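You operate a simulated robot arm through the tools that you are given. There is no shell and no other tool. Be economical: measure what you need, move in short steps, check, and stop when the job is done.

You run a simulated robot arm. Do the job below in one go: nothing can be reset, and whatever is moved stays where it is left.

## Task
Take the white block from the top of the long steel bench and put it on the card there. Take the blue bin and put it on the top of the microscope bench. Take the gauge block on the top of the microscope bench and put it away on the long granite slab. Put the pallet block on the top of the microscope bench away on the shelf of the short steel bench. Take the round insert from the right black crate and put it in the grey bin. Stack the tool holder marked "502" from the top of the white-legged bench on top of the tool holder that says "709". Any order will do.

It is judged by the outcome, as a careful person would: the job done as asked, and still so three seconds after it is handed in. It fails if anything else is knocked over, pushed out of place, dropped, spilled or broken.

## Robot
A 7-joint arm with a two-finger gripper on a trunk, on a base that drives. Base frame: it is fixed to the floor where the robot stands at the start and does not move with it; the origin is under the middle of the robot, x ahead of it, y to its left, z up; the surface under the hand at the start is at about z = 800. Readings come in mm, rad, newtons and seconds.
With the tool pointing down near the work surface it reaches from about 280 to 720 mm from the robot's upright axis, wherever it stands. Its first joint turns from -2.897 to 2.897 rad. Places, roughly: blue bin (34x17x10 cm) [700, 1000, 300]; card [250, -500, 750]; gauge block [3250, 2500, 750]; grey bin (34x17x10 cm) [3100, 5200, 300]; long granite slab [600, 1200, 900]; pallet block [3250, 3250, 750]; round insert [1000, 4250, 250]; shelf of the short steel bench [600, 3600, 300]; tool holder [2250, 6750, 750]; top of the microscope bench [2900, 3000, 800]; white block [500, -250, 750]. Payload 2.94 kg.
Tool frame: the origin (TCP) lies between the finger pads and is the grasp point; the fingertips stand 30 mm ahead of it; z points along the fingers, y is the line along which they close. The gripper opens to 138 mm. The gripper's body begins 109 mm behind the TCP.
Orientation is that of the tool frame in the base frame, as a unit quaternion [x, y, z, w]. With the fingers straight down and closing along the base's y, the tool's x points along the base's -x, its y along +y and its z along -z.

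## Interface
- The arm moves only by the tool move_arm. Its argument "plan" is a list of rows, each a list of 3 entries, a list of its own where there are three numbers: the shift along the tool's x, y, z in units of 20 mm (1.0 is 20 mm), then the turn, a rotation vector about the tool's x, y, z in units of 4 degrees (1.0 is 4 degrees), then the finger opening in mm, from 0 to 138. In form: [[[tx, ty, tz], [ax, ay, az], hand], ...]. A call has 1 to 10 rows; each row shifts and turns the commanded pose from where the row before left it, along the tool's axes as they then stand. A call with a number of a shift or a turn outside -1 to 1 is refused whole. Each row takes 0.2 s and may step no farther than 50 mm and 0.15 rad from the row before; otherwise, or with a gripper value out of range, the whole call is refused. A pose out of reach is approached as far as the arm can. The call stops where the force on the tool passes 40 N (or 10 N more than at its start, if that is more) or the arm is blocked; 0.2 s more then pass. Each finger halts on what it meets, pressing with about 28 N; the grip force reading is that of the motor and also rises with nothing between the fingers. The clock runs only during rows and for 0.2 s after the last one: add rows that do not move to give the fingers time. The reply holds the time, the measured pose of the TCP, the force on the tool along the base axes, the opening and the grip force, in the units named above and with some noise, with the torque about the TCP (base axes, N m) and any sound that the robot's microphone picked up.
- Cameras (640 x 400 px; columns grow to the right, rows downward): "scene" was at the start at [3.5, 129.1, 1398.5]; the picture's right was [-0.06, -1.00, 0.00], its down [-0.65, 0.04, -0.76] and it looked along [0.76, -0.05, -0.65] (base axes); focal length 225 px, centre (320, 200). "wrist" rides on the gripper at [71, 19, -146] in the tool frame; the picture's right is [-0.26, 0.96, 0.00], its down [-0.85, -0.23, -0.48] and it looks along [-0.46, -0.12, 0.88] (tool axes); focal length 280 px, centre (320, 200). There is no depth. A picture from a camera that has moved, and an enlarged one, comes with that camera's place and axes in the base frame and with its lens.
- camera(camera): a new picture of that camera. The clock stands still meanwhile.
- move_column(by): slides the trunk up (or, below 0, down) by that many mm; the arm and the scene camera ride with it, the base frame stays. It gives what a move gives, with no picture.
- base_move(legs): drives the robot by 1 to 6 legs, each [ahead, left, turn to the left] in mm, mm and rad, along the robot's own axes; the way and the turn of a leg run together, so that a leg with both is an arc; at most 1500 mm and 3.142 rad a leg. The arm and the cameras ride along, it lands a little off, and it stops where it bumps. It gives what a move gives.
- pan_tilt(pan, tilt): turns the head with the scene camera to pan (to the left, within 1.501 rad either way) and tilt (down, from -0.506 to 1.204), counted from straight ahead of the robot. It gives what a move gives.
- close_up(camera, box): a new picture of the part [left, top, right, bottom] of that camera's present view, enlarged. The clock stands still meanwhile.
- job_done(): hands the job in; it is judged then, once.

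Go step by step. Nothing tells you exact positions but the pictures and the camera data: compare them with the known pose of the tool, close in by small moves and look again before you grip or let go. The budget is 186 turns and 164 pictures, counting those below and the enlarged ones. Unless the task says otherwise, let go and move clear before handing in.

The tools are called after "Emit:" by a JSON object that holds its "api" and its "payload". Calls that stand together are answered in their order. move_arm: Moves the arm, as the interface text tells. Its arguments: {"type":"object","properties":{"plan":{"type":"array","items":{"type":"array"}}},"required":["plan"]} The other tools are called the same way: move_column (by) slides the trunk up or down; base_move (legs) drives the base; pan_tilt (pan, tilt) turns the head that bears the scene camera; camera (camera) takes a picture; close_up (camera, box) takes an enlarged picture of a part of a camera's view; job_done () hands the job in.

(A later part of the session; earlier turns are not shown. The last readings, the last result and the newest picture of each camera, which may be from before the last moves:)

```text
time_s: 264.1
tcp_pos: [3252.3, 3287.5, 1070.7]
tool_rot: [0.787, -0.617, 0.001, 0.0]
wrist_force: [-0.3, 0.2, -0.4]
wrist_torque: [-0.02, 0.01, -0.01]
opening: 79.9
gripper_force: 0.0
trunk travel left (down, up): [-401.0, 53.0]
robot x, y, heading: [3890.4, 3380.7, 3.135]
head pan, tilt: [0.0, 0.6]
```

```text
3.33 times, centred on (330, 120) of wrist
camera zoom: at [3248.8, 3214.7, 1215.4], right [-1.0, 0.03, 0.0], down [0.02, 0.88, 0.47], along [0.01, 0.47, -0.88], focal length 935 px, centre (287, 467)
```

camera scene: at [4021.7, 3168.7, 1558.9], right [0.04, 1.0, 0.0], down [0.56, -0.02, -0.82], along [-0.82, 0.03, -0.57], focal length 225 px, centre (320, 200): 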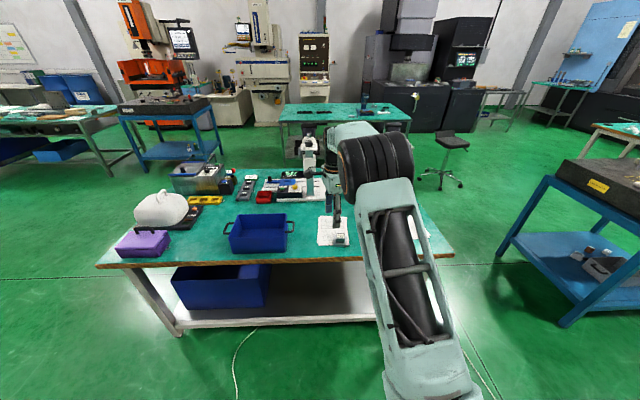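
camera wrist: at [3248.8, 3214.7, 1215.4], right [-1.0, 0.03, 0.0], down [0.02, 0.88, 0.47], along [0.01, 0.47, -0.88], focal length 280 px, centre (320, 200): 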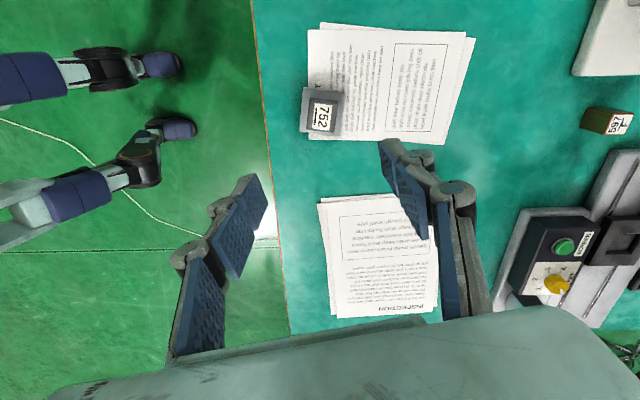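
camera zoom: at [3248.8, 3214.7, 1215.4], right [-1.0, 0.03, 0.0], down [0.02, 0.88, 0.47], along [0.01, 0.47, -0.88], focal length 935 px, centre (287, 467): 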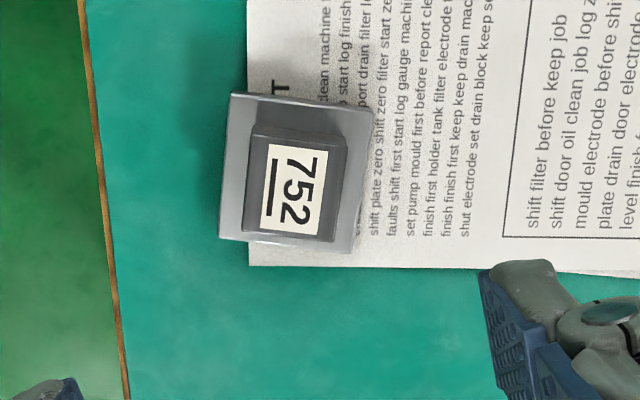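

The pallet block is a small block on a ~60 mm base, turned about -5°, centre ≈[3247, 3293]. Yaw to match and descend.

Emit:
{"api": "move_arm", "payload": {"plan": [[[-0.35, 0.17, 1], [0, 0, 0.94], 80], [[0, 0, 1], [0, 0, 0.94], 80], [[0, 0, 1], [0, 0, 0.94], 80], [[0, 0, 1], [0, 0, 0.94], 80], [[0, 0, 1], [0, 0, 0.94], 80], [[0, 0, 1], [0, 0, 0], 80], [[0, 0, 1], [0, 0, 0], 80], [[0, 0, 1], [0, 0, 0], 80], [[0, 0, 1], [0, 0, 0], 80], [[0, 0, 0], [0, 0, 0], 80]]}}

Emit:
{"api": "camera", "payload": {"camera": "wrist"}}

Emit:
{"api": "close_up", "payload": {"camera": "scene", "box": [200, 170, 440, 290]}}

```text
time_s: 266.3
tcp_pos: [3246.0, 3291.4, 889.5]
tool_rot: [-0.675, 0.738, -0.001, 0.0]
wrist_force: [0.6, -0.2, -0.7]
wrist_torque: [-0.02, 0.0, 0.0]
opening: 80.0
gripper_force: 0.1
trunk travel left (down, up): [-401.0, 53.0]
robot x, y, heading: [3890.3, 3371.6, 3.136]
head pan, tilt: [0.0, 0.6]
```

```text
101 pictures are left
camera wrist: at [3220.0, 3223.2, 1034.7], right [-0.94, 0.35, 0.0], down [0.3, 0.83, 0.47], along [0.17, 0.44, -0.88], focal length 280 px, centre (320, 200)
```

wrist: 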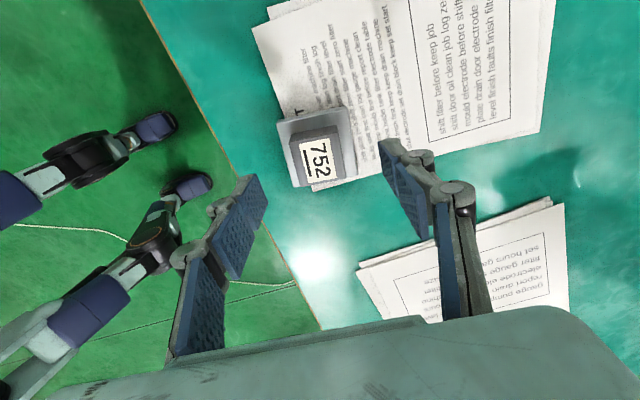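

```text
2.67 times, centred on (320, 230) of scene
camera zoom: at [3880.0, 3240.0, 1559.0], right [0.0, 1.0, 0.0], down [0.56, 0.0, -0.83], along [-0.83, 0.0, -0.56], focal length 601 px, centre (320, 120)
```

zoom: 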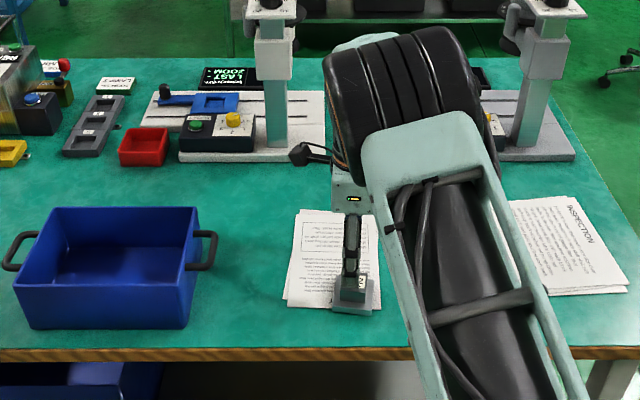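

Aligned. Descend and grip the upper block.

Emit:
{"api": "move_arm", "payload": {"plan": [[[-0.1, -0.05, 1], [0, 0, 0], 80], [[0, 0, 1], [0, 0, 0], 80], [[0, 0, 0.85], [0, 0, 0], 80], [[0, 0, 0], [0, 0, 0], 80]]}}

Emit:
{"api": "close_up", "payload": {"camera": "wrist", "box": [220, 90, 440, 250]}}

Emit:
{"api": "close_up", "payload": {"camera": "scene", "box": [280, 220, 380, 300]}}

```text
time_s: 267.3
tcp_pos: [3248.6, 3294.3, 833.6]
tool_rot: [-0.675, 0.738, -0.001, 0.0]
wrist_force: [-0.2, 0.5, 0.2]
wrist_torque: [0.02, -0.02, -0.01]
opening: 80.2
gripper_force: 0.2
trunk travel left (down, up): [-401.0, 53.0]
robot x, y, heading: [3892.7, 3369.4, 3.139]
head pan, tilt: [0.0, 0.6]
```

```text
2.50 times, centred on (330, 170) of wrist
camera zoom: at [3222.8, 3226.3, 977.5], right [-0.94, 0.35, 0.0], down [0.3, 0.83, 0.48], along [0.17, 0.44, -0.88], focal length 701 px, centre (295, 275)
```

zoom: 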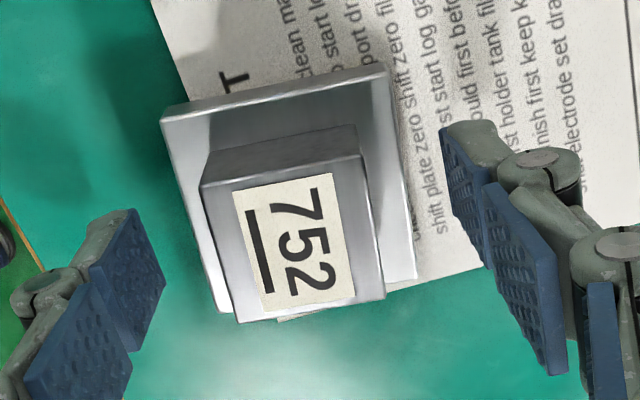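

```text
5.00 times, centred on (330, 260) of scene
camera zoom: at [3880.0, 3240.0, 1559.0], right [0.0, 1.0, 0.0], down [0.56, 0.0, -0.83], along [-0.83, 0.0, -0.56], focal length 1127 px, centre (270, -100)
```

zoom: 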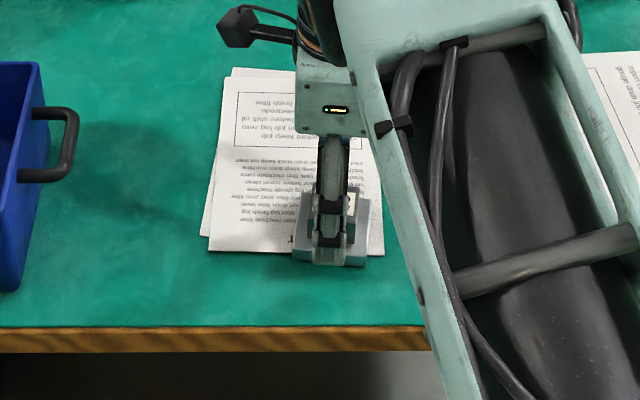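

Emit:
{"api": "move_arm", "payload": {"plan": [[[0, 0, 0], [0, 0, 0], 60], [[0, 0, 0], [0, 0, 0], 38], [[0, 0, 0], [0, 0, 0], 26], [[0, 0, 0], [0, 0, 0], 26], [[0, 0, 0], [0, 0, 0], 26], [[0, 0, -0.5], [0, 0, 0], 26], [[0, 0, -0.5], [0, 0, 0], 26], [[0, 0, -1], [0, 0, 0], 26], [[0, 0, -1], [0, 0, 0], 26]]}}

Emit:
{"api": "camera", "payload": {"camera": "wrist"}}

```text
time_s: 269.3
tcp_pos: [3249.4, 3295.5, 892.5]
tool_rot: [-0.675, 0.738, -0.001, 0.002]
wrist_force: [-0.5, -0.6, -4.2]
wrist_torque: [0.02, 0.01, 0.02]
opening: 39.6
gripper_force: 27.7
trunk travel left (down, up): [-401.0, 53.0]
robot x, y, heading: [3890.2, 3371.6, 3.136]
head pan, tilt: [0.0, 0.6]
```

```text
97 pictures are left
camera wrist: at [3222.7, 3226.8, 1037.9], right [-0.94, 0.35, 0.0], down [0.3, 0.83, 0.48], along [0.17, 0.44, -0.88], focal length 280 px, centre (320, 200)
```

wrist: 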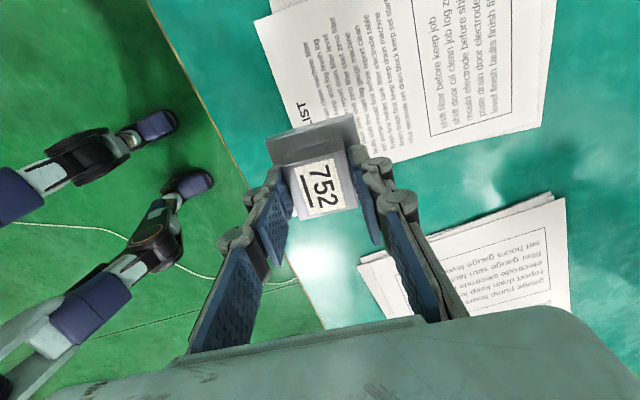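

The pallet block came up whole, leaving the papers in place. Raise, retract, and drive round to the short steel bench's right side.

Emit:
{"api": "move_arm", "payload": {"plan": [[[0, 0, -1], [0, 0, 0], 26], [[0, 0, -1], [0, 0, 0], 26], [[0, 0, -1], [0, 0, 0], 26], [[0, 0, -1], [0, 0, 0], 26], [[0, 0, -1], [0, 0, 0], 26], [[0, 0, -1], [0, 0, 0], 26]]}}

Emit:
{"api": "base_move", "payload": {"legs": [[-410, 0, 0], [0, 950, 0], [0, 950, 0], [1300, 0, 0], [1250, 0, 0], [0, -1300, 0]]}}

Emit:
{"api": "pan_tilt", "payload": {"pan": 0.0, "tilt": 0.7}}

Emit:
{"api": "camera", "payload": {"camera": "scene"}}

```text
time_s: 270.7
tcp_pos: [3247.9, 3295.0, 1014.7]
tool_rot: [-0.674, 0.738, -0.002, 0.001]
wrist_force: [0.2, 0.2, -4.4]
wrist_torque: [0.01, 0.0, 0.04]
opening: 39.2
gripper_force: 27.8
trunk travel left (down, up): [-401.0, 53.0]
robot x, y, heading: [3889.9, 3376.8, 3.135]
head pan, tilt: [0.0, 0.6]
```

```text
time_s: 313.1
tcp_pos: [1144.4, 2708.2, 1013.0]
tool_rot: [-0.666, 0.746, -0.002, 0.001]
wrist_force: [0.0, -0.5, -4.2]
wrist_torque: [-0.01, 0.0, 0.04]
opening: 39.4
gripper_force: 28.8
trunk travel left (down, up): [-401.0, 53.0]
robot x, y, heading: [1790.0, 2767.9, 3.113]
head pan, tilt: [0.0, 0.6]
```

```text
time_s: 313.8
tcp_pos: [1144.1, 2707.5, 1011.5]
tool_rot: [-0.665, 0.747, -0.002, 0.0]
wrist_force: [-0.7, -0.2, -5.6]
wrist_torque: [0.0, 0.0, 0.01]
opening: 39.4
gripper_force: 27.8
trunk travel left (down, up): [-401.0, 53.0]
robot x, y, heading: [1784.9, 2765.7, 3.111]
head pan, tilt: [0.0, 0.7]
```

```text
96 pictures are left
camera scene: at [1777.6, 2635.3, 1550.3], right [0.03, 1.0, 0.0], down [0.64, -0.02, -0.76], along [-0.76, 0.02, -0.64], focal length 225 px, centre (320, 200)
```

scene: 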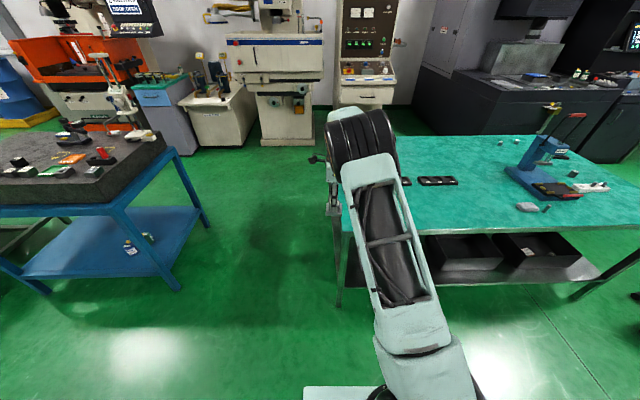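

Emit:
{"api": "base_move", "payload": {"legs": [[-100, 0, 0.03], [0, -560, 0]]}}

Emit:
{"api": "move_column", "payload": {"by": -340}}

Emit:
{"api": "pan_tilt", "payload": {"pan": 0.1, "tilt": 0.7}}

Emit:
{"api": "camera", "payload": {"camera": "scene"}}

Emit:
{"api": "camera", "payload": {"camera": "wrist"}}

```text
time_s: 320.0
tcp_pos: [1245.0, 3244.6, 1013.1]
tool_rot: [-0.68, 0.734, -0.002, 0.001]
wrist_force: [0.2, 0.9, -5.0]
wrist_torque: [0.0, 0.0, -0.02]
opening: 39.4
gripper_force: 28.0
trunk travel left (down, up): [-401.0, 53.0]
robot x, y, heading: [1883.2, 3335.4, -3.136]
head pan, tilt: [0.0, 0.7]
```

```text
time_s: 323.3
tcp_pos: [1245.5, 3244.7, 672.7]
tool_rot: [-0.679, 0.734, -0.002, 0.0]
wrist_force: [0.4, -0.1, -5.3]
wrist_torque: [-0.04, 0.02, -0.01]
opening: 39.4
gripper_force: 27.8
trunk travel left (down, up): [-61.0, 393.0]
robot x, y, heading: [1885.9, 3333.0, -3.132]
head pan, tilt: [0.0, 0.7]
```

```text
time_s: 324.0
tcp_pos: [1244.6, 3243.9, 672.9]
tool_rot: [-0.68, 0.734, -0.003, 0.0]
wrist_force: [0.3, 0.5, -3.8]
wrist_torque: [-0.03, 0.01, 0.0]
opening: 39.6
gripper_force: 28.3
trunk travel left (down, up): [-61.0, 393.0]
robot x, y, heading: [1887.6, 3334.6, -3.138]
head pan, tilt: [0.099, 0.7]
```

```text
95 pictures are left
camera scene: at [1881.1, 3188.5, 1210.3], right [-0.11, 0.99, 0.0], down [0.64, 0.07, -0.76], along [-0.76, -0.08, -0.64], focal length 225 px, centre (320, 200)
```

scene: 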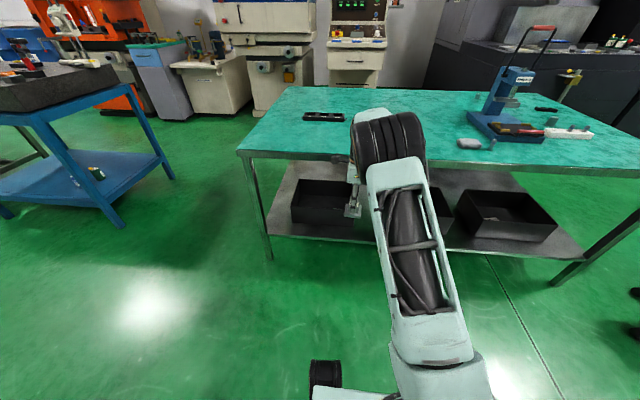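

```text
94 pictures are left
camera wrist: at [1220.1, 3175.8, 818.0], right [-0.94, 0.34, 0.0], down [0.29, 0.83, 0.48], along [0.16, 0.45, -0.88], focal length 280 px, centre (320, 200)
```

wrist: 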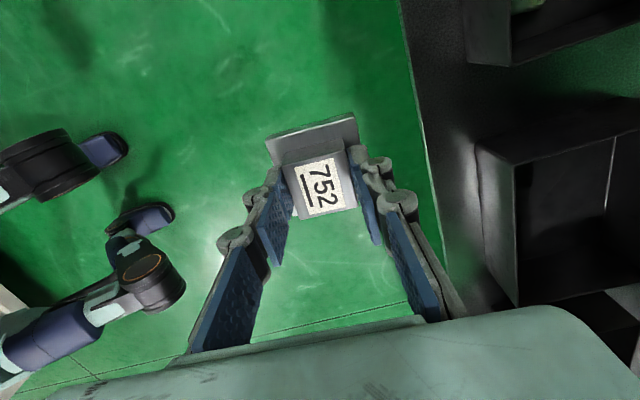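

Emit:
{"api": "close_up", "payload": {"camera": "scene", "box": [230, 130, 440, 280]}}

Emit:
{"api": "close_up", "payload": {"camera": "scene", "box": [420, 140, 640, 290]}}

```text
2.67 times, centred on (335, 205) of scene
camera zoom: at [1881.1, 3188.5, 1210.3], right [-0.11, 0.99, 0.0], down [0.64, 0.07, -0.76], along [-0.76, -0.08, -0.64], focal length 601 px, centre (280, 187)
```

zoom: 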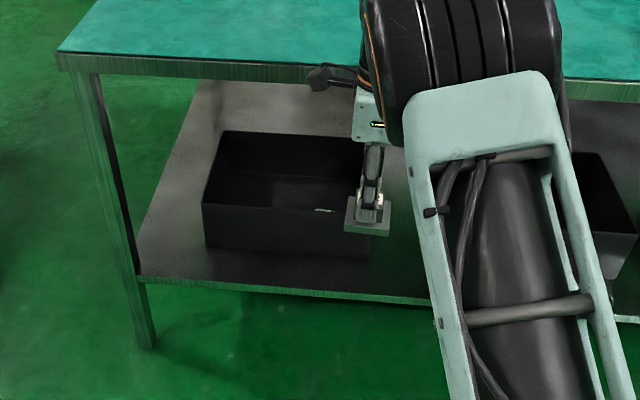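

```text
2.67 times, centred on (530, 215) of scene
camera zoom: at [1881.1, 3188.5, 1210.3], right [-0.11, 0.99, 0.0], down [0.64, 0.07, -0.76], along [-0.76, -0.08, -0.64], focal length 601 px, centre (-240, 160)
```

zoom: 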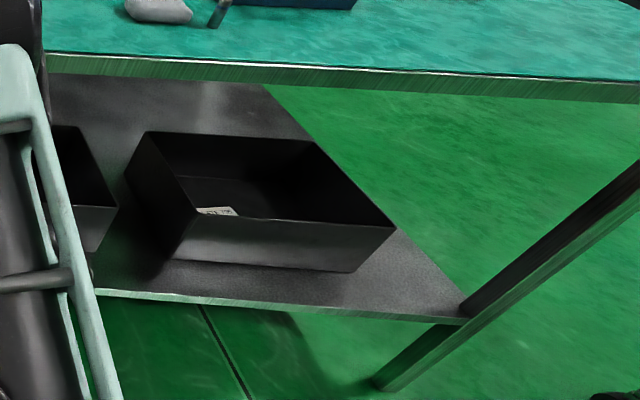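

A 150 mm gap between the 2nd and 3rd crates, around [1030, 3862], suits the pallet block. Lower the arm, extend it flatter, and shift along.

Emit:
{"api": "move_arm", "payload": {"plan": [[[0, 0.2, 1], [0, 0, -0.6], 26], [[0, 0.2, 1], [0, 0, -0.5], 26], [[0, 0.2, 1], [0, 0, 0], 26], [[0, 0.2, 1], [0, 0, 0], 26], [[0, 0.2, 1], [0, 0, 0], 26], [[0, 0.2, 1], [0, 0, 0], 26], [[0, 0.2, 1], [0, 0, 0], 26], [[0, 0.2, 1], [0, 0, 0], 26], [[0, 0.2, 1], [0, 0, 0], 26], [[0, 0.2, 1], [0, 0, 0], 26]]}}

Emit:
{"api": "move_arm", "payload": {"plan": [[[0, 0, 1], [0, 0, 0], 26], [[0, 0, 1], [0, 0, 0], 26], [[0, 0, 1], [0, 0, 0], 26]]}}

Emit:
{"api": "base_move", "payload": {"legs": [[0, -610, 0]]}}

Emit:
{"api": "camera", "payload": {"camera": "wrist"}}

Emit:
{"api": "camera", "payload": {"camera": "scene"}}

```text
time_s: 326.2
tcp_pos: [1205.4, 3242.4, 473.0]
tool_rot: [0.707, -0.707, 0.001, 0.0]
wrist_force: [-0.4, 0.6, -4.3]
wrist_torque: [0.0, -0.03, -0.01]
opening: 39.6
gripper_force: 28.1
trunk travel left (down, up): [-61.0, 393.0]
robot x, y, heading: [1886.3, 3332.1, -3.135]
head pan, tilt: [0.099, 0.7]
```

```text
time_s: 327.0
tcp_pos: [1204.9, 3242.5, 412.1]
tool_rot: [0.707, -0.707, 0.003, -0.001]
wrist_force: [-0.3, -0.5, -4.3]
wrist_torque: [-0.03, 0.01, 0.01]
opening: 39.4
gripper_force: 27.9
trunk travel left (down, up): [-61.0, 393.0]
robot x, y, heading: [1884.3, 3334.1, -3.135]
head pan, tilt: [0.099, 0.7]
```

```text
time_s: 332.8
tcp_pos: [1201.7, 3858.9, 412.1]
tool_rot: [-0.706, 0.709, -0.001, 0.001]
wrist_force: [-0.4, -0.3, -4.9]
wrist_torque: [0.0, -0.02, 0.01]
opening: 39.3
gripper_force: 28.3
trunk travel left (down, up): [-61.0, 393.0]
robot x, y, heading: [1882.6, 3943.2, -3.142]
head pan, tilt: [0.099, 0.7]
```

```text
91 pictures are left
camera wrist: at [1181.2, 3788.4, 557.2], right [-0.96, 0.27, 0.0], down [0.23, 0.85, 0.48], along [0.13, 0.46, -0.88], focal length 280 px, centre (320, 200)
```

wrist: 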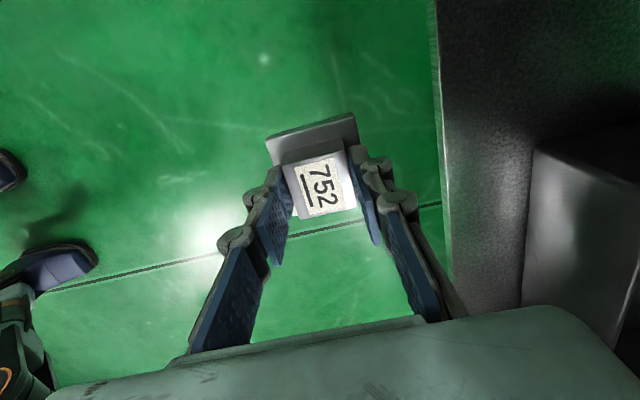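

```text
90 pictures are left
camera scene: at [1877.4, 3801.1, 1210.3], right [-0.1, 0.99, 0.0], down [0.64, 0.07, -0.76], along [-0.76, -0.08, -0.64], focal length 225 px, centre (320, 200)
```

scene: 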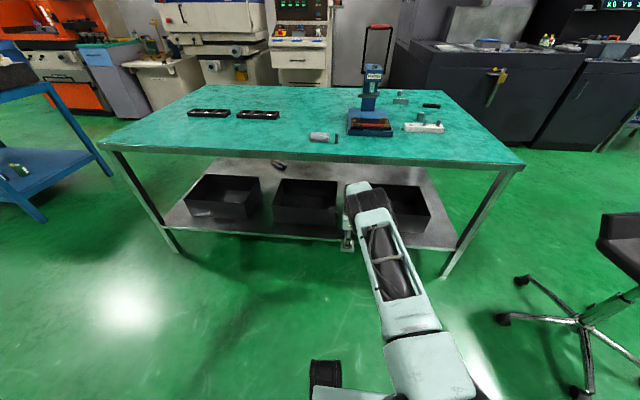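

Gap centre is y≈3864; shelf edge x≈1081. Drive straight in 155 mm.

Emit:
{"api": "base_move", "payload": {"legs": [[155, 0, 0]]}}

Emit:
{"api": "camera", "payload": {"camera": "wrist"}}

Emit:
{"api": "camera", "payload": {"camera": "scene"}}

```text
time_s: 334.3
tcp_pos: [1061.3, 3857.7, 397.6]
tool_rot: [-0.705, 0.709, -0.011, 0.012]
wrist_force: [0.4, 0.2, -4.1]
wrist_torque: [-0.04, 0.01, -0.01]
opening: 39.6
gripper_force: 27.8
trunk travel left (down, up): [-61.0, 393.0]
robot x, y, heading: [1727.8, 3946.6, -3.14]
head pan, tilt: [0.099, 0.7]
stopped in leg 1: the robot was blocked; the commanded pose is now the measured one
```

```text
89 pictures are left
camera wrist: at [1036.9, 3787.3, 542.3], right [-0.96, 0.27, -0.03], down [0.22, 0.85, 0.48], along [0.16, 0.46, -0.87], focal length 280 px, centre (320, 200)
```

wrist: 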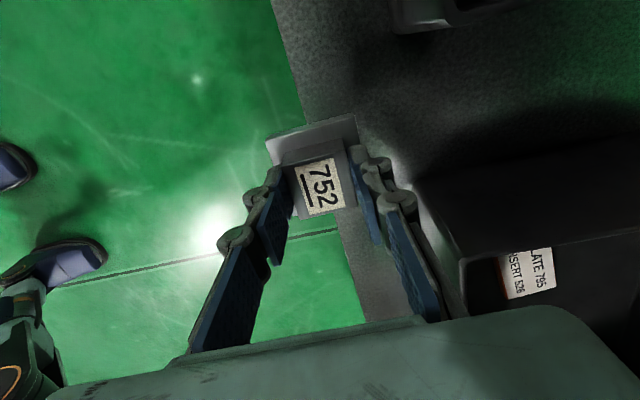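

```text
88 pictures are left
camera scene: at [1724.0, 3800.8, 1210.4], right [-0.1, 0.99, 0.0], down [0.64, 0.07, -0.76], along [-0.76, -0.08, -0.64], focal length 225 px, centre (320, 200)
```

scene: 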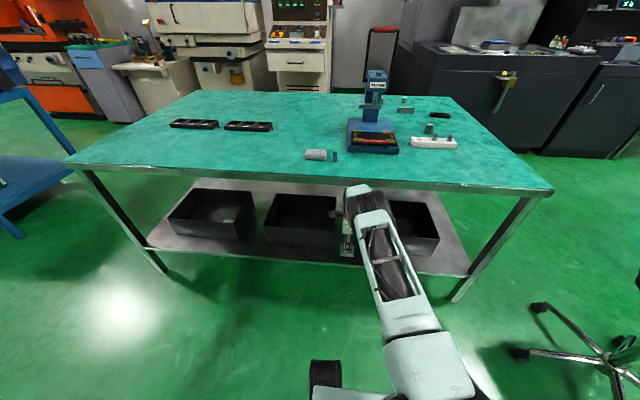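

The elbow touched the table apron. Back off, lower the trunk fully, then go in lower.

Emit:
{"api": "base_move", "payload": {"legs": [[-80, 0, 0]]}}

Emit:
{"api": "move_column", "payload": {"by": -60}}

Emit:
{"api": "camera", "payload": {"camera": "wrist"}}

```text
time_s: 335.4
tcp_pos: [1139.4, 3859.0, 398.2]
tool_rot: [-0.705, 0.709, -0.011, 0.012]
wrist_force: [-0.7, 0.7, -4.4]
wrist_torque: [-0.01, 0.0, -0.01]
opening: 39.6
gripper_force: 28.0
trunk travel left (down, up): [-61.0, 393.0]
robot x, y, heading: [1808.8, 3943.2, -3.136]
head pan, tilt: [0.099, 0.7]
```

```text
time_s: 336.4
tcp_pos: [1139.9, 3858.5, 339.1]
tool_rot: [-0.705, 0.709, -0.01, 0.011]
wrist_force: [0.1, -0.6, -4.7]
wrist_torque: [-0.01, 0.0, 0.04]
opening: 39.5
gripper_force: 28.3
trunk travel left (down, up): [-1.0, 453.0]
robot x, y, heading: [1810.7, 3947.2, -3.14]
head pan, tilt: [0.099, 0.7]
```

```text
87 pictures are left
camera wrist: at [1115.9, 3788.0, 483.2], right [-0.96, 0.27, -0.03], down [0.22, 0.85, 0.48], along [0.15, 0.46, -0.87], focal length 280 px, centre (320, 200)
```

wrist: 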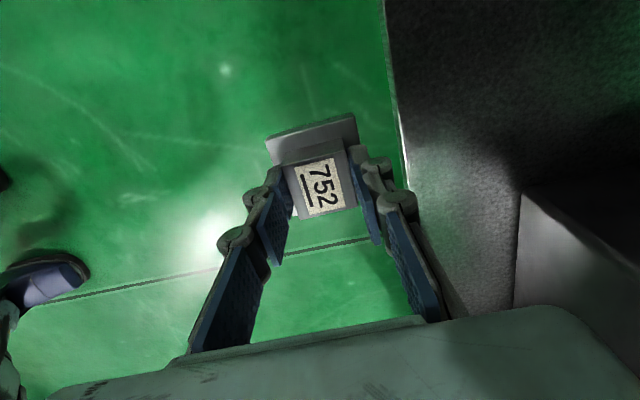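

Emit:
{"api": "move_arm", "payload": {"plan": [[[0, 0, 0], [-0.45, 0, 0], 26], [[0, 0, 0], [0, 0, 0], 26]]}}

Emit:
{"api": "base_move", "payload": {"legs": [[112, 0, 0]]}}

Emit:
{"api": "camera", "payload": {"camera": "wrist"}}

Emit:
{"api": "close_up", "payload": {"camera": "scene", "box": [240, 150, 480, 300]}}

```text
time_s: 337.0
tcp_pos: [1139.7, 3858.8, 337.9]
tool_rot: [-0.705, 0.709, 0.001, 0.0]
wrist_force: [0.3, -0.4, -5.7]
wrist_torque: [0.0, -0.03, -0.02]
opening: 39.4
gripper_force: 27.9
trunk travel left (down, up): [-1.0, 453.0]
robot x, y, heading: [1808.6, 3943.3, -3.138]
head pan, tilt: [0.099, 0.7]
```

```text
time_s: 338.2
tcp_pos: [1027.3, 3860.3, 339.8]
tool_rot: [-0.704, 0.71, 0.001, 0.001]
wrist_force: [0.4, 1.4, -3.9]
wrist_torque: [-0.03, -0.03, -0.02]
opening: 39.7
gripper_force: 28.1
trunk travel left (down, up): [-1.0, 453.0]
robot x, y, heading: [1698.1, 3947.0, 3.143]
head pan, tilt: [0.099, 0.7]
```

```text
86 pictures are left
camera wrist: at [1007.9, 3789.8, 483.8], right [-0.96, 0.27, 0.0], down [0.24, 0.85, 0.48], along [0.13, 0.46, -0.88], focal length 280 px, centre (320, 200)
```

wrist: 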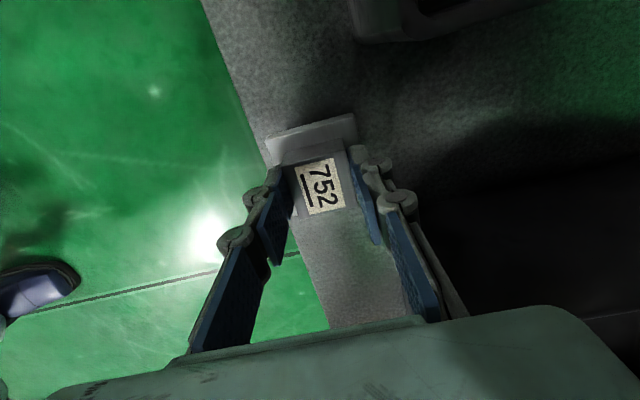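

```text
2.67 times, centred on (360, 225) of scene
camera zoom: at [1690.9, 3801.0, 1150.3], right [-0.1, 1.0, 0.0], down [0.64, 0.06, -0.76], along [-0.76, -0.08, -0.64], focal length 601 px, centre (213, 133)
```

zoom: 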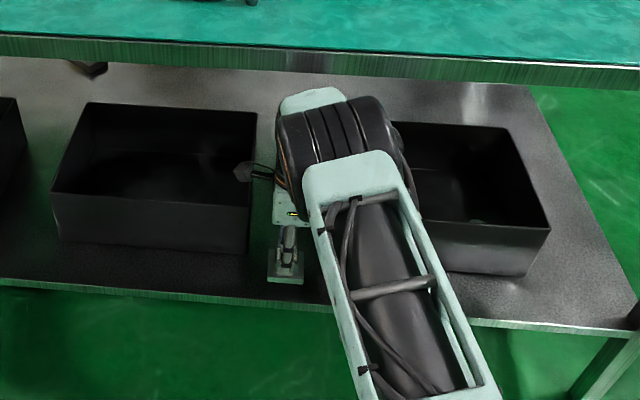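

Nearly there. 15 mm further in, then lower until contact.

Emit:
{"api": "base_move", "payload": {"legs": [[15, 0, 0]]}}

Emit:
{"api": "move_arm", "payload": {"plan": [[[0, 0, 0.5], [0, 0, 0], 26], [[0, 0, 0.3], [0, 0, 0], 26], [[0, 0, 0], [0, 0, 0], 26]]}}

Emit:
{"api": "move_arm", "payload": {"plan": [[[0, 0, 0.15], [0, 0, 0], 26], [[0, 0, 0], [0, 0, 0], 26]]}}

Emit:
{"api": "move_arm", "payload": {"plan": [[[0, 0, 0.15], [0, 0, 0], 26], [[0, 0, 0], [0, 0, 0], 26]]}}

```text
time_s: 338.9
tcp_pos: [1013.7, 3860.1, 338.6]
tool_rot: [-0.704, 0.71, 0.001, 0.0]
wrist_force: [0.2, 0.3, -4.1]
wrist_torque: [-0.01, 0.02, 0.02]
opening: 39.5
gripper_force: 28.1
trunk travel left (down, up): [-1.0, 453.0]
robot x, y, heading: [1685.0, 3946.9, 3.142]
head pan, tilt: [0.099, 0.7]
```

```text
time_s: 339.8
tcp_pos: [1013.2, 3860.3, 323.9]
tool_rot: [-0.704, 0.71, 0.0, 0.0]
wrist_force: [-1.1, 0.3, -4.5]
wrist_torque: [0.05, 0.02, 0.03]
opening: 39.2
gripper_force: 27.9
trunk travel left (down, up): [-1.0, 453.0]
robot x, y, heading: [1681.0, 3946.6, 3.142]
head pan, tilt: [0.099, 0.7]
```

```text
time_s: 340.4
tcp_pos: [1013.2, 3860.3, 320.7]
tool_rot: [-0.704, 0.71, 0.001, 0.001]
wrist_force: [-0.7, 0.1, -5.6]
wrist_torque: [-0.01, -0.01, -0.02]
opening: 39.5
gripper_force: 28.4
trunk travel left (down, up): [-1.0, 453.0]
robot x, y, heading: [1681.1, 3942.3, 3.141]
head pan, tilt: [0.099, 0.7]
```

```text
time_s: 340.9
tcp_pos: [1013.2, 3860.4, 316.2]
tool_rot: [-0.704, 0.71, 0.0, 0.001]
wrist_force: [0.3, -0.3, -4.7]
wrist_torque: [-0.01, 0.0, -0.03]
opening: 39.6
gripper_force: 28.1
trunk travel left (down, up): [-1.0, 453.0]
robot x, y, heading: [1683.2, 3947.6, 3.143]
head pan, tilt: [0.099, 0.7]
```

Emit:
{"api": "move_arm", "payload": {"plan": [[[0, 0, 0.15], [0, 0, 0], 26], [[0, 0, 0], [0, 0, 0], 26]]}}

Emit:
{"api": "move_arm", "payload": {"plan": [[[0, 0, 0.12], [0, 0, 0], 26], [[0, 0, 0], [0, 0, 0], 26]]}}

Emit:
{"api": "move_arm", "payload": {"plan": [[[0, 0, 0.12], [0, 0, 0], 26], [[0, 0, 0], [0, 0, 0], 26]]}}

Emit:
{"api": "camera", "payload": {"camera": "wrist"}}

```text
time_s: 341.6
tcp_pos: [1014.1, 3859.9, 312.9]
tool_rot: [-0.704, 0.71, 0.0, 0.0]
wrist_force: [-0.1, -0.6, -4.2]
wrist_torque: [0.0, -0.03, 0.01]
opening: 39.7
gripper_force: 27.3
trunk travel left (down, up): [-1.0, 453.0]
robot x, y, heading: [1682.6, 3947.0, 3.143]
head pan, tilt: [0.099, 0.7]
```

```text
time_s: 342.1
tcp_pos: [1013.7, 3861.6, 311.6]
tool_rot: [-0.704, 0.71, 0.001, 0.0]
wrist_force: [-0.8, -0.7, -5.0]
wrist_torque: [0.0, 0.01, 0.0]
opening: 39.5
gripper_force: 27.9
trunk travel left (down, up): [-1.0, 453.0]
robot x, y, heading: [1684.1, 3945.8, 3.139]
head pan, tilt: [0.099, 0.7]
```

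```text
time_s: 342.8
tcp_pos: [1012.5, 3860.0, 310.2]
tool_rot: [-0.703, 0.711, 0.0, -0.001]
wrist_force: [4.8, 0.5, 9.0]
wrist_torque: [-0.38, -0.32, 0.12]
opening: 39.6
gripper_force: 28.7
trunk travel left (down, up): [-1.0, 453.0]
robot x, y, heading: [1681.9, 3943.1, 3.139]
head pan, tilt: [0.099, 0.7]
```

```text
84 pictures are left
camera wrist: at [993.1, 3789.3, 455.6], right [-0.96, 0.27, 0.0], down [0.24, 0.85, 0.48], along [0.13, 0.46, -0.88], focal length 280 px, centre (320, 200)
```

wrist: 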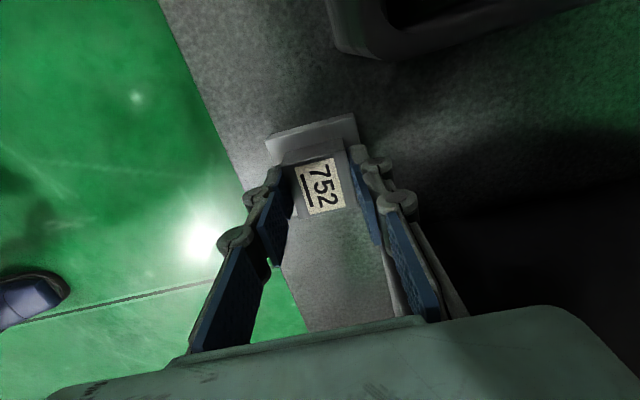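

Contact on the shelf. Open, rise 55 mm and back out.

Emit:
{"api": "move_arm", "payload": {"plan": [[[0, 0, 0], [0, 0, 0], 45], [[0, 0, 0], [0, 0, 0], 65], [[0, 0, 0], [0, 0, 0], 70], [[0, 0, 0], [0, 0, 0], 70], [[0, 0, -0.9], [0, 0, 0], 70], [[0, 0, -0.9], [0, 0, 0], 70], [[0, 0, -0.9], [0, 0, 0], 70]]}}

Emit:
{"api": "camera", "payload": {"camera": "wrist"}}

Emit:
{"api": "base_move", "payload": {"legs": [[-250, 0, 0]]}}

Emit:
{"api": "camera", "payload": {"camera": "scene"}}

```text
time_s: 344.4
tcp_pos: [1013.9, 3861.3, 361.9]
tool_rot: [-0.704, 0.71, 0.0, 0.001]
wrist_force: [-0.2, -0.8, 0.1]
wrist_torque: [0.0, 0.02, -0.03]
opening: 70.0
gripper_force: 0.1
trunk travel left (down, up): [-1.0, 453.0]
robot x, y, heading: [1681.3, 3945.7, 3.142]
head pan, tilt: [0.099, 0.7]
```

```text
83 pictures are left
camera wrist: at [993.3, 3790.1, 508.5], right [-0.96, 0.27, 0.0], down [0.24, 0.85, 0.48], along [0.13, 0.46, -0.88], focal length 280 px, centre (320, 200)
```

wrist: 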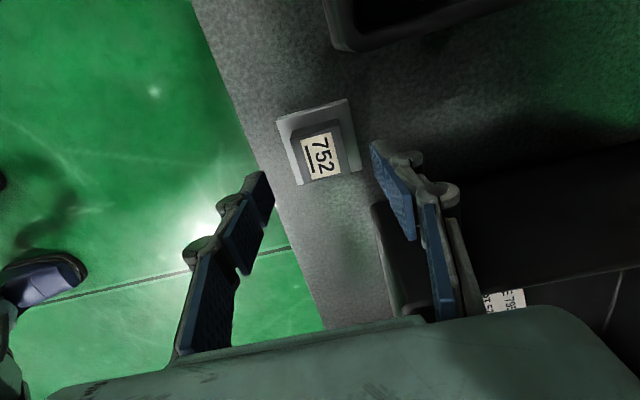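

```text
time_s: 346.2
tcp_pos: [1261.9, 3858.6, 363.2]
tool_rot: [-0.705, 0.709, 0.001, 0.001]
wrist_force: [0.4, -0.4, -0.7]
wrist_torque: [0.03, 0.0, 0.02]
opening: 69.9
gripper_force: 0.1
trunk travel left (down, up): [-1.0, 453.0]
robot x, y, heading: [1932.0, 3950.0, -3.136]
head pan, tilt: [0.099, 0.7]
```

```text
82 pictures are left
camera scene: at [1926.0, 3801.4, 1150.3], right [-0.1, 0.99, 0.0], down [0.64, 0.07, -0.76], along [-0.76, -0.08, -0.64], focal length 225 px, centre (320, 200)
```

scene: 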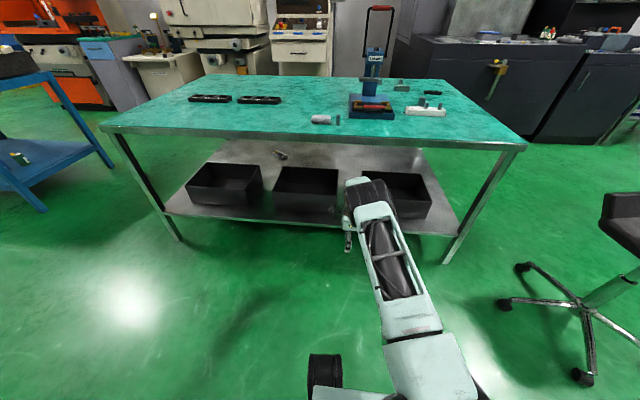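

The pallet block is on the shelf. Next, the round insert in the third ("right") crate: yaw the hand back, tilt it, and look inside.

Emit:
{"api": "move_arm", "payload": {"plan": [[[0, 0, -0.7], [0, 0, -1], 70], [[0, 0, -0.7], [0, 0, -1], 70], [[0, 0, -0.7], [0, 0, -1], 70], [[0, 0, -0.7], [0, 0, -1], 70], [[0, 0, -0.7], [0, 0, -1], 70], [[0, 0, -0.7], [0, 0, -1], 70], [[0, 0, -0.7], [0, 0, -1], 70], [[0, 0, -0.7], [0, 0, -1], 70], [[0, 0, -0.7], [0, 0, -1], 70], [[0, 0, -0.7], [0, 0, -1], 70]]}}

Emit:
{"api": "move_arm", "payload": {"plan": [[[0, 0, 0], [0, 0, -1], 70], [[0, 0, 0], [0, 0, -1], 70], [[0, 0, 0], [0, 0, -1], 70], [[0, 0, 0], [0, 0, -1], 70], [[0, 0, 0], [0, 0, -1], 70], [[0, 0, 0], [0, 0, -1], 70], [[0, 0, 0], [0, 0, -1], 70], [[0, 0, 0], [0, 0, -1], 70], [[0, 0, 0], [0, 0, -1], 70], [[0, 0, 0], [0, 0, -1], 70]]}}

Emit:
{"api": "move_arm", "payload": {"plan": [[[0, 0, 0], [0, 0, -1], 70], [[0, 0, 0], [0, 0, -1], 70], [[0, 0, 0], [0, 0, -0.5], 70], [[0, 0, 0], [0, -1, 0], 70], [[0, 0, 0], [0, -1, 0], 70], [[0, 0, 0], [0, -1, 0], 70], [[0, 0, 0], [0, -1, 0], 70], [[0, 0, 0], [0, -1, 0], 70], [[0, 0, 0], [0, -1, 0], 70], [[0, 0, 0], [0, -1, 0], 70]]}}

Emit:
{"api": "base_move", "payload": {"legs": [[0, -250, 0]]}}

Emit:
{"api": "camera", "payload": {"camera": "wrist"}}

Emit:
{"api": "camera", "payload": {"camera": "scene"}}

```text
time_s: 348.4
tcp_pos: [1262.3, 3858.2, 503.5]
tool_rot: [0.906, -0.424, 0.0, 0.0]
wrist_force: [0.8, 1.0, 0.8]
wrist_torque: [-0.01, -0.04, -0.03]
opening: 70.2
gripper_force: 0.1
trunk travel left (down, up): [-1.0, 453.0]
robot x, y, heading: [1928.1, 3946.9, -3.136]
head pan, tilt: [0.099, 0.7]
```

```text
time_s: 350.6
tcp_pos: [1262.4, 3858.4, 503.6]
tool_rot: [0.996, -0.089, 0.0, -0.001]
wrist_force: [-0.1, -0.1, 0.4]
wrist_torque: [-0.03, -0.02, -0.01]
opening: 69.9
gripper_force: 0.1
trunk travel left (down, up): [-1.0, 453.0]
robot x, y, heading: [1929.8, 3947.3, -3.142]
head pan, tilt: [0.099, 0.7]
```

```text
time_s: 352.8
tcp_pos: [1262.7, 3858.2, 503.4]
tool_rot: [0.97, -0.002, -0.242, -0.001]
wrist_force: [0.1, 0.7, -0.1]
wrist_torque: [0.01, 0.0, 0.02]
opening: 70.1
gripper_force: 0.1
trunk travel left (down, up): [-1.0, 453.0]
robot x, y, heading: [1930.6, 3944.3, -3.133]
head pan, tilt: [0.099, 0.7]
```

```text
time_s: 355.6
tcp_pos: [1261.2, 4112.7, 502.8]
tool_rot: [0.97, -0.003, -0.242, -0.001]
wrist_force: [0.3, 0.5, 0.0]
wrist_torque: [-0.02, 0.01, 0.01]
opening: 69.8
gripper_force: 0.0
trunk travel left (down, up): [-1.0, 453.0]
robot x, y, heading: [1927.7, 4196.5, -3.143]
head pan, tilt: [0.099, 0.7]
```

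```text
81 pictures are left
camera wrist: at [1392.6, 4093.2, 598.0], right [-0.24, -0.96, 0.12], down [-0.52, 0.23, 0.82], along [-0.82, 0.13, -0.56], focal length 280 px, centre (320, 200)
```

wrist: 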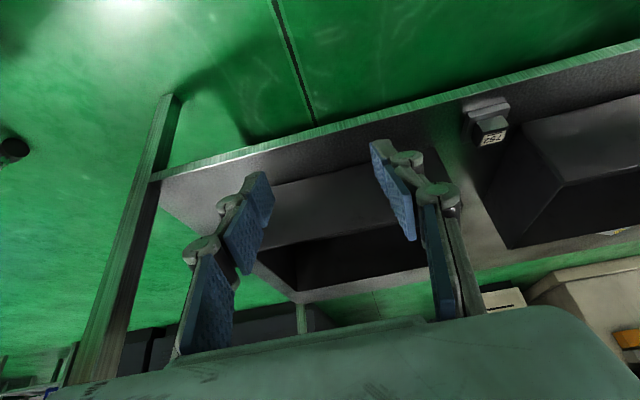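

```text
80 pictures are left
camera scene: at [1925.1, 4054.6, 1150.3], right [-0.1, 0.99, 0.0], down [0.64, 0.06, -0.76], along [-0.76, -0.08, -0.64], focal length 225 px, centre (320, 200)
```

scene: 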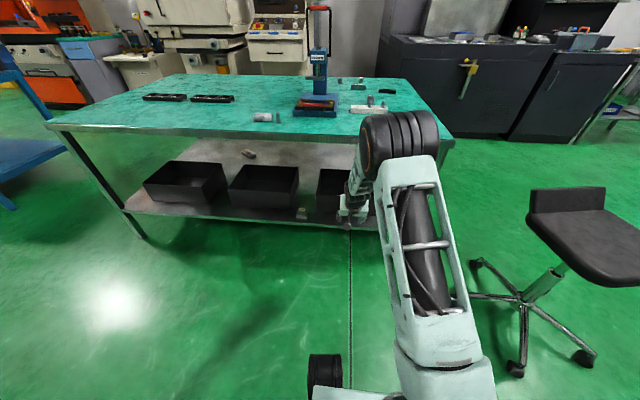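

Emit:
{"api": "move_arm", "payload": {"plan": [[[0, 0, 0], [0, -1, 0], 70], [[0, 0, 0], [0, -1, 0], 70], [[0, 0, 0], [0, -1, 0], 70], [[0, 0, 0], [0, -1, 0], 70], [[-0.545, 0, 0.875], [0, 0, 0], 70], [[-0.545, 0, 0.875], [0, 0, 0], 70], [[-0.545, 0, 0.875], [0, 0, 0], 70]]}}

Emit:
{"api": "base_move", "payload": {"legs": [[170, 0, 0]]}}

Emit:
{"api": "camera", "payload": {"camera": "wrist"}}

Emit:
{"api": "camera", "payload": {"camera": "scene"}}

```text
time_s: 357.2
tcp_pos: [1202.1, 4114.4, 487.9]
tool_rot: [0.927, -0.004, -0.375, -0.002]
wrist_force: [-0.8, 0.6, 1.3]
wrist_torque: [0.01, -0.03, -0.04]
opening: 69.9
gripper_force: 0.1
trunk travel left (down, up): [-1.0, 453.0]
robot x, y, heading: [1933.2, 4199.1, -3.145]
head pan, tilt: [0.099, 0.7]
```

```text
time_s: 358.7
tcp_pos: [1035.5, 4113.1, 487.9]
tool_rot: [0.927, -0.002, -0.375, -0.002]
wrist_force: [0.6, -1.2, 0.0]
wrist_torque: [0.01, 0.0, 0.05]
opening: 70.1
gripper_force: 0.1
trunk travel left (down, up): [-1.0, 453.0]
robot x, y, heading: [1761.8, 4197.8, -3.138]
head pan, tilt: [0.099, 0.7]
```

```text
79 pictures are left
camera wrist: at [1186.8, 4092.9, 543.3], right [-0.19, -0.96, 0.18], down [-0.28, 0.23, 0.93], along [-0.94, 0.13, -0.31], focal length 280 px, centre (320, 200)
```

wrist: 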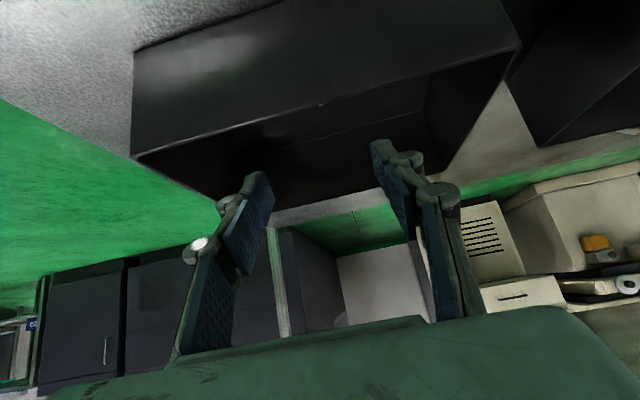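

```text
78 pictures are left
camera scene: at [1757.2, 4054.3, 1150.3], right [-0.1, 0.99, 0.0], down [0.64, 0.07, -0.77], along [-0.76, -0.08, -0.64], focal length 225 px, centre (320, 200)
```

scene: 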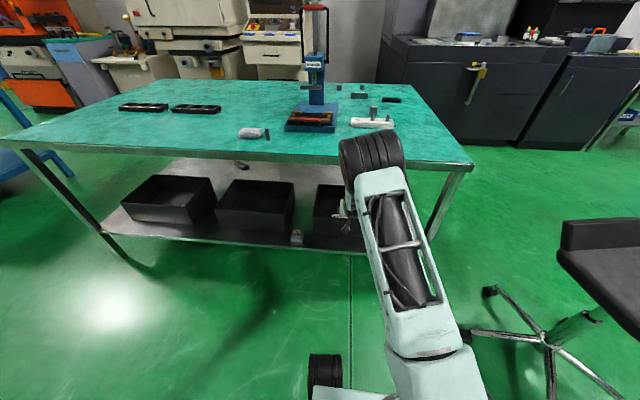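

I can't see into the crate from here. I'll back off, turn alongside the table and use the head camera to look down into the crate.

Emit:
{"api": "base_move", "payload": {"legs": [[-260, 0, 0]]}}

Emit:
{"api": "move_arm", "payload": {"plan": [[[0.72, 0, -0.695], [0, 0.8, 0], 70], [[0.72, 0, -0.695], [0, 0.8, 0], 70], [[0.75, 0, -0.67], [0, 0.8, 0], 70], [[0.8, 0, -0.6], [0, 0.8, 0], 70], [[0.8, 0, -0.6], [0, 0.8, 0], 70], [[0.85, 0, -0.55], [0, 0.8, 0], 70], [[0.85, 0, -0.5], [0, 0.8, 0], 70], [[0.9, 0, -0.45], [0, 0.8, 0], 70]]}}

Emit:
{"api": "base_move", "payload": {"legs": [[0, 0, -1.57], [-200, 0, 0], [0, 520, 0]]}}

Emit:
{"api": "move_column", "payload": {"by": 200}}

Emit:
{"api": "pan_tilt", "payload": {"pan": 1.4, "tilt": 1.1}}

Emit:
{"api": "camera", "payload": {"camera": "scene"}}

```text
time_s: 360.5
tcp_pos: [1293.7, 4111.1, 487.8]
tool_rot: [0.927, -0.001, -0.375, -0.001]
wrist_force: [-0.7, 0.0, -0.8]
wrist_torque: [0.03, -0.03, -0.03]
opening: 70.1
gripper_force: 0.0
trunk travel left (down, up): [-1.0, 453.0]
robot x, y, heading: [2020.5, 4199.0, -3.134]
head pan, tilt: [0.099, 0.7]
```

```text
time_s: 362.3
tcp_pos: [1454.7, 4108.5, 499.5]
tool_rot: [0.987, -0.001, -0.158, -0.001]
wrist_force: [0.2, 0.3, -0.8]
wrist_torque: [-0.03, 0.02, -0.03]
opening: 70.1
gripper_force: 0.1
trunk travel left (down, up): [-1.0, 453.0]
robot x, y, heading: [2018.4, 4195.2, -3.135]
head pan, tilt: [0.099, 0.7]
```

```text
time_s: 372.4
tcp_pos: [1400.7, 4545.1, 499.5]
tool_rot: [0.705, -0.691, -0.114, -0.112]
wrist_force: [0.0, 0.4, 1.4]
wrist_torque: [-0.01, -0.02, 0.01]
opening: 70.1
gripper_force: 0.0
trunk travel left (down, up): [-1.0, 453.0]
robot x, y, heading: [1502.4, 3982.3, 1.6]
head pan, tilt: [0.099, 0.7]
```

```text
time_s: 374.6
tcp_pos: [1399.4, 4545.4, 699.5]
tool_rot: [0.706, -0.69, -0.113, -0.113]
wrist_force: [0.5, 0.8, 0.6]
wrist_torque: [-0.02, 0.01, -0.02]
opening: 69.9
gripper_force: 0.0
trunk travel left (down, up): [-201.0, 253.0]
robot x, y, heading: [1506.1, 3979.8, 1.604]
head pan, tilt: [0.099, 0.7]
```

```text
time_s: 376.0
tcp_pos: [1400.1, 4545.3, 700.6]
tool_rot: [0.706, -0.69, -0.114, -0.112]
wrist_force: [0.0, 0.4, 0.5]
wrist_torque: [0.0, 0.0, -0.05]
opening: 70.1
gripper_force: 0.1
trunk travel left (down, up): [-201.0, 253.0]
robot x, y, heading: [1504.2, 3980.9, 1.604]
head pan, tilt: [1.4, 1.1]
```

```text
77 pictures are left
camera scene: at [1307.6, 3905.7, 1320.4], right [0.14, 0.99, 0.0], down [0.88, -0.12, -0.45], along [-0.45, 0.06, -0.89], focal length 225 px, centre (320, 200)
```

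scene: 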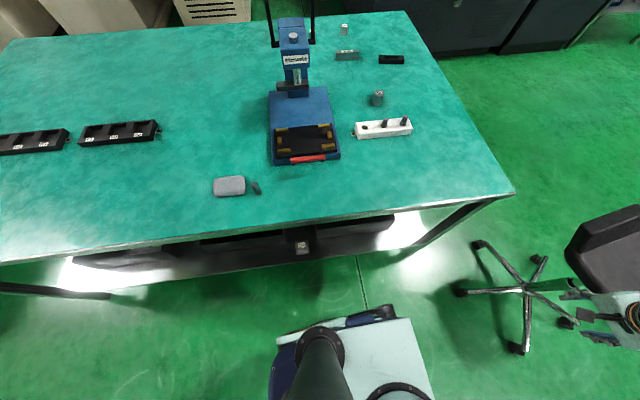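

Emit:
{"api": "base_move", "payload": {"legs": [[120, -110, -0.03]]}}

Emit:
{"api": "move_column", "payload": {"by": -180}}

Emit:
{"api": "pan_tilt", "payload": {"pan": 1.4, "tilt": 0.95}}

Emit:
{"api": "camera", "payload": {"camera": "scene"}}

```text
time_s: 377.7
tcp_pos: [1525.8, 4668.0, 699.2]
tool_rot: [-0.695, 0.701, 0.112, 0.114]
wrist_force: [-0.1, 0.0, 0.4]
wrist_torque: [0.0, 0.0, 0.0]
opening: 70.4
gripper_force: 0.0
trunk travel left (down, up): [-201.0, 253.0]
robot x, y, heading: [1612.4, 4103.0, 1.576]
head pan, tilt: [1.4, 1.1]
```

```text
time_s: 379.7
tcp_pos: [1525.4, 4669.3, 518.5]
tool_rot: [-0.695, 0.701, 0.111, 0.114]
wrist_force: [0.8, -0.1, 0.2]
wrist_torque: [0.03, -0.02, -0.03]
opening: 69.7
gripper_force: 0.0
trunk travel left (down, up): [-21.0, 433.0]
robot x, y, heading: [1608.5, 4102.3, 1.57]
head pan, tilt: [1.4, 1.1]
```

```text
time_s: 380.4
tcp_pos: [1525.8, 4668.7, 519.5]
tool_rot: [-0.695, 0.701, 0.112, 0.114]
wrist_force: [0.6, -0.7, -0.8]
wrist_torque: [-0.02, 0.0, -0.04]
opening: 69.9
gripper_force: 0.1
trunk travel left (down, up): [-21.0, 433.0]
robot x, y, heading: [1611.6, 4101.8, 1.575]
head pan, tilt: [1.4, 0.949]
```

```text
76 pictures are left
camera scene: at [1405.0, 4034.3, 1150.5], right [0.17, 0.99, 0.0], down [0.8, -0.14, -0.58], along [-0.57, 0.1, -0.81], focal length 225 px, centre (320, 200)
```

scene: 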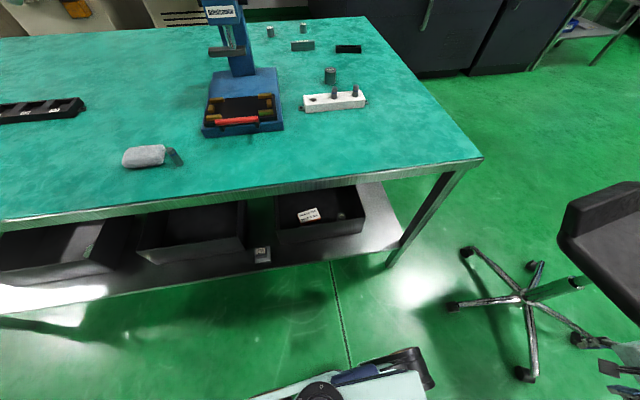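

Emit:
{"api": "close_up", "payload": {"camera": "scene", "box": [240, 170, 410, 280]}}

```text
3.64 times, centred on (325, 225) of scene
camera zoom: at [1405.0, 4034.3, 1150.5], right [0.17, 0.99, 0.0], down [0.8, -0.14, -0.58], along [-0.57, 0.1, -0.81], focal length 820 px, centre (302, 109)
```

zoom: 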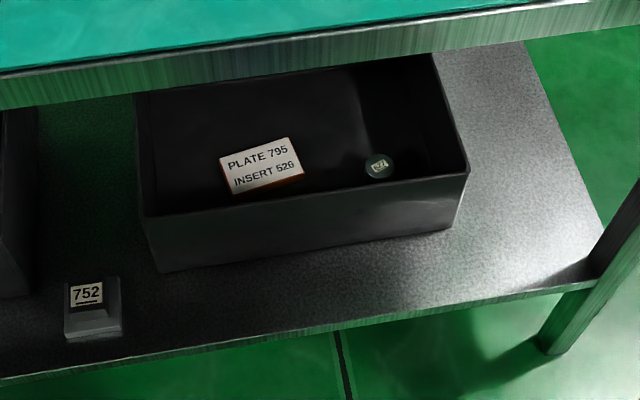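

Found it: the round insert is at ≈[897, 4220], inside the crate, near its right end. I'll face the table again, tilt the hand and line up at y≈4220.

Emit:
{"api": "base_move", "payload": {"legs": [[0, -400, 0], [0, 0, 1.566], [0, -205, 0]]}}

Emit:
{"api": "move_column", "payload": {"by": -20}}

Emit:
{"api": "move_arm", "payload": {"plan": [[[-0.65, 0, 0.58], [0, -0.95, 0], 60], [[-0.62, 0, 0.61], [0, -0.95, 0], 60], [[-0.58, 0, 0.64], [0, -0.95, 0], 60], [[-0.53, 0, 0.69], [0, -0.95, 0], 60], [[-0.48, 0, 0.73], [0, -0.95, 0], 60], [[-0.43, 0, 0.76], [0, -0.95, 0], 60], [[-0.38, 0, 0.79], [0, -0.9, 0], 60], [[0, 0, 0], [0, 0, 0], 60]]}}

Emit:
{"api": "pan_tilt", "payload": {"pan": 0.1, "tilt": 0.7}}

Emit:
{"api": "camera", "payload": {"camera": "scene"}}

```text
time_s: 390.2
tcp_pos: [1450.6, 4224.7, 519.9]
tool_rot: [0.987, -0.009, -0.16, -0.003]
wrist_force: [-0.1, 0.0, 0.5]
wrist_torque: [-0.02, 0.03, 0.05]
opening: 70.0
gripper_force: 0.0
trunk travel left (down, up): [-21.0, 433.0]
robot x, y, heading: [2014.8, 4305.9, 3.126]
head pan, tilt: [1.4, 0.949]
```

```text
time_s: 390.9
tcp_pos: [1451.2, 4225.4, 500.1]
tool_rot: [0.987, -0.01, -0.16, -0.002]
wrist_force: [-0.2, -0.7, 0.0]
wrist_torque: [0.0, -0.02, 0.0]
opening: 70.1
gripper_force: 0.1
trunk travel left (down, up): [-1.0, 453.0]
robot x, y, heading: [2015.8, 4306.5, 3.124]
head pan, tilt: [1.4, 0.949]
```

```text
time_s: 392.7
tcp_pos: [1339.4, 4228.9, 452.8]
tool_rot: [0.924, -0.008, -0.382, -0.004]
wrist_force: [0.4, -1.0, 0.5]
wrist_torque: [0.0, -0.02, 0.0]
opening: 59.6
gripper_force: 0.0
trunk travel left (down, up): [-1.0, 453.0]
robot x, y, heading: [2020.1, 4301.8, 3.127]
head pan, tilt: [1.4, 0.949]
```

```text
time_s: 394.2
tcp_pos: [1338.3, 4228.5, 453.8]
tool_rot: [0.925, -0.009, -0.38, -0.004]
wrist_force: [0.4, 0.5, 0.0]
wrist_torque: [-0.02, 0.0, 0.0]
opening: 59.9
gripper_force: 0.1
trunk travel left (down, up): [-1.0, 453.0]
robot x, y, heading: [2021.8, 4305.5, 3.13]
head pan, tilt: [0.099, 0.7]
```

```text
74 pictures are left
camera scene: at [2011.9, 4161.3, 1150.3], right [-0.09, 1.0, 0.0], down [0.64, 0.06, -0.76], along [-0.76, -0.07, -0.64], focal length 225 px, centre (320, 200)
```

scene: 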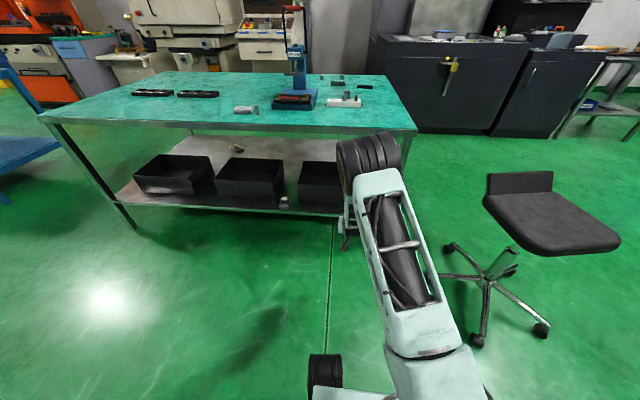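

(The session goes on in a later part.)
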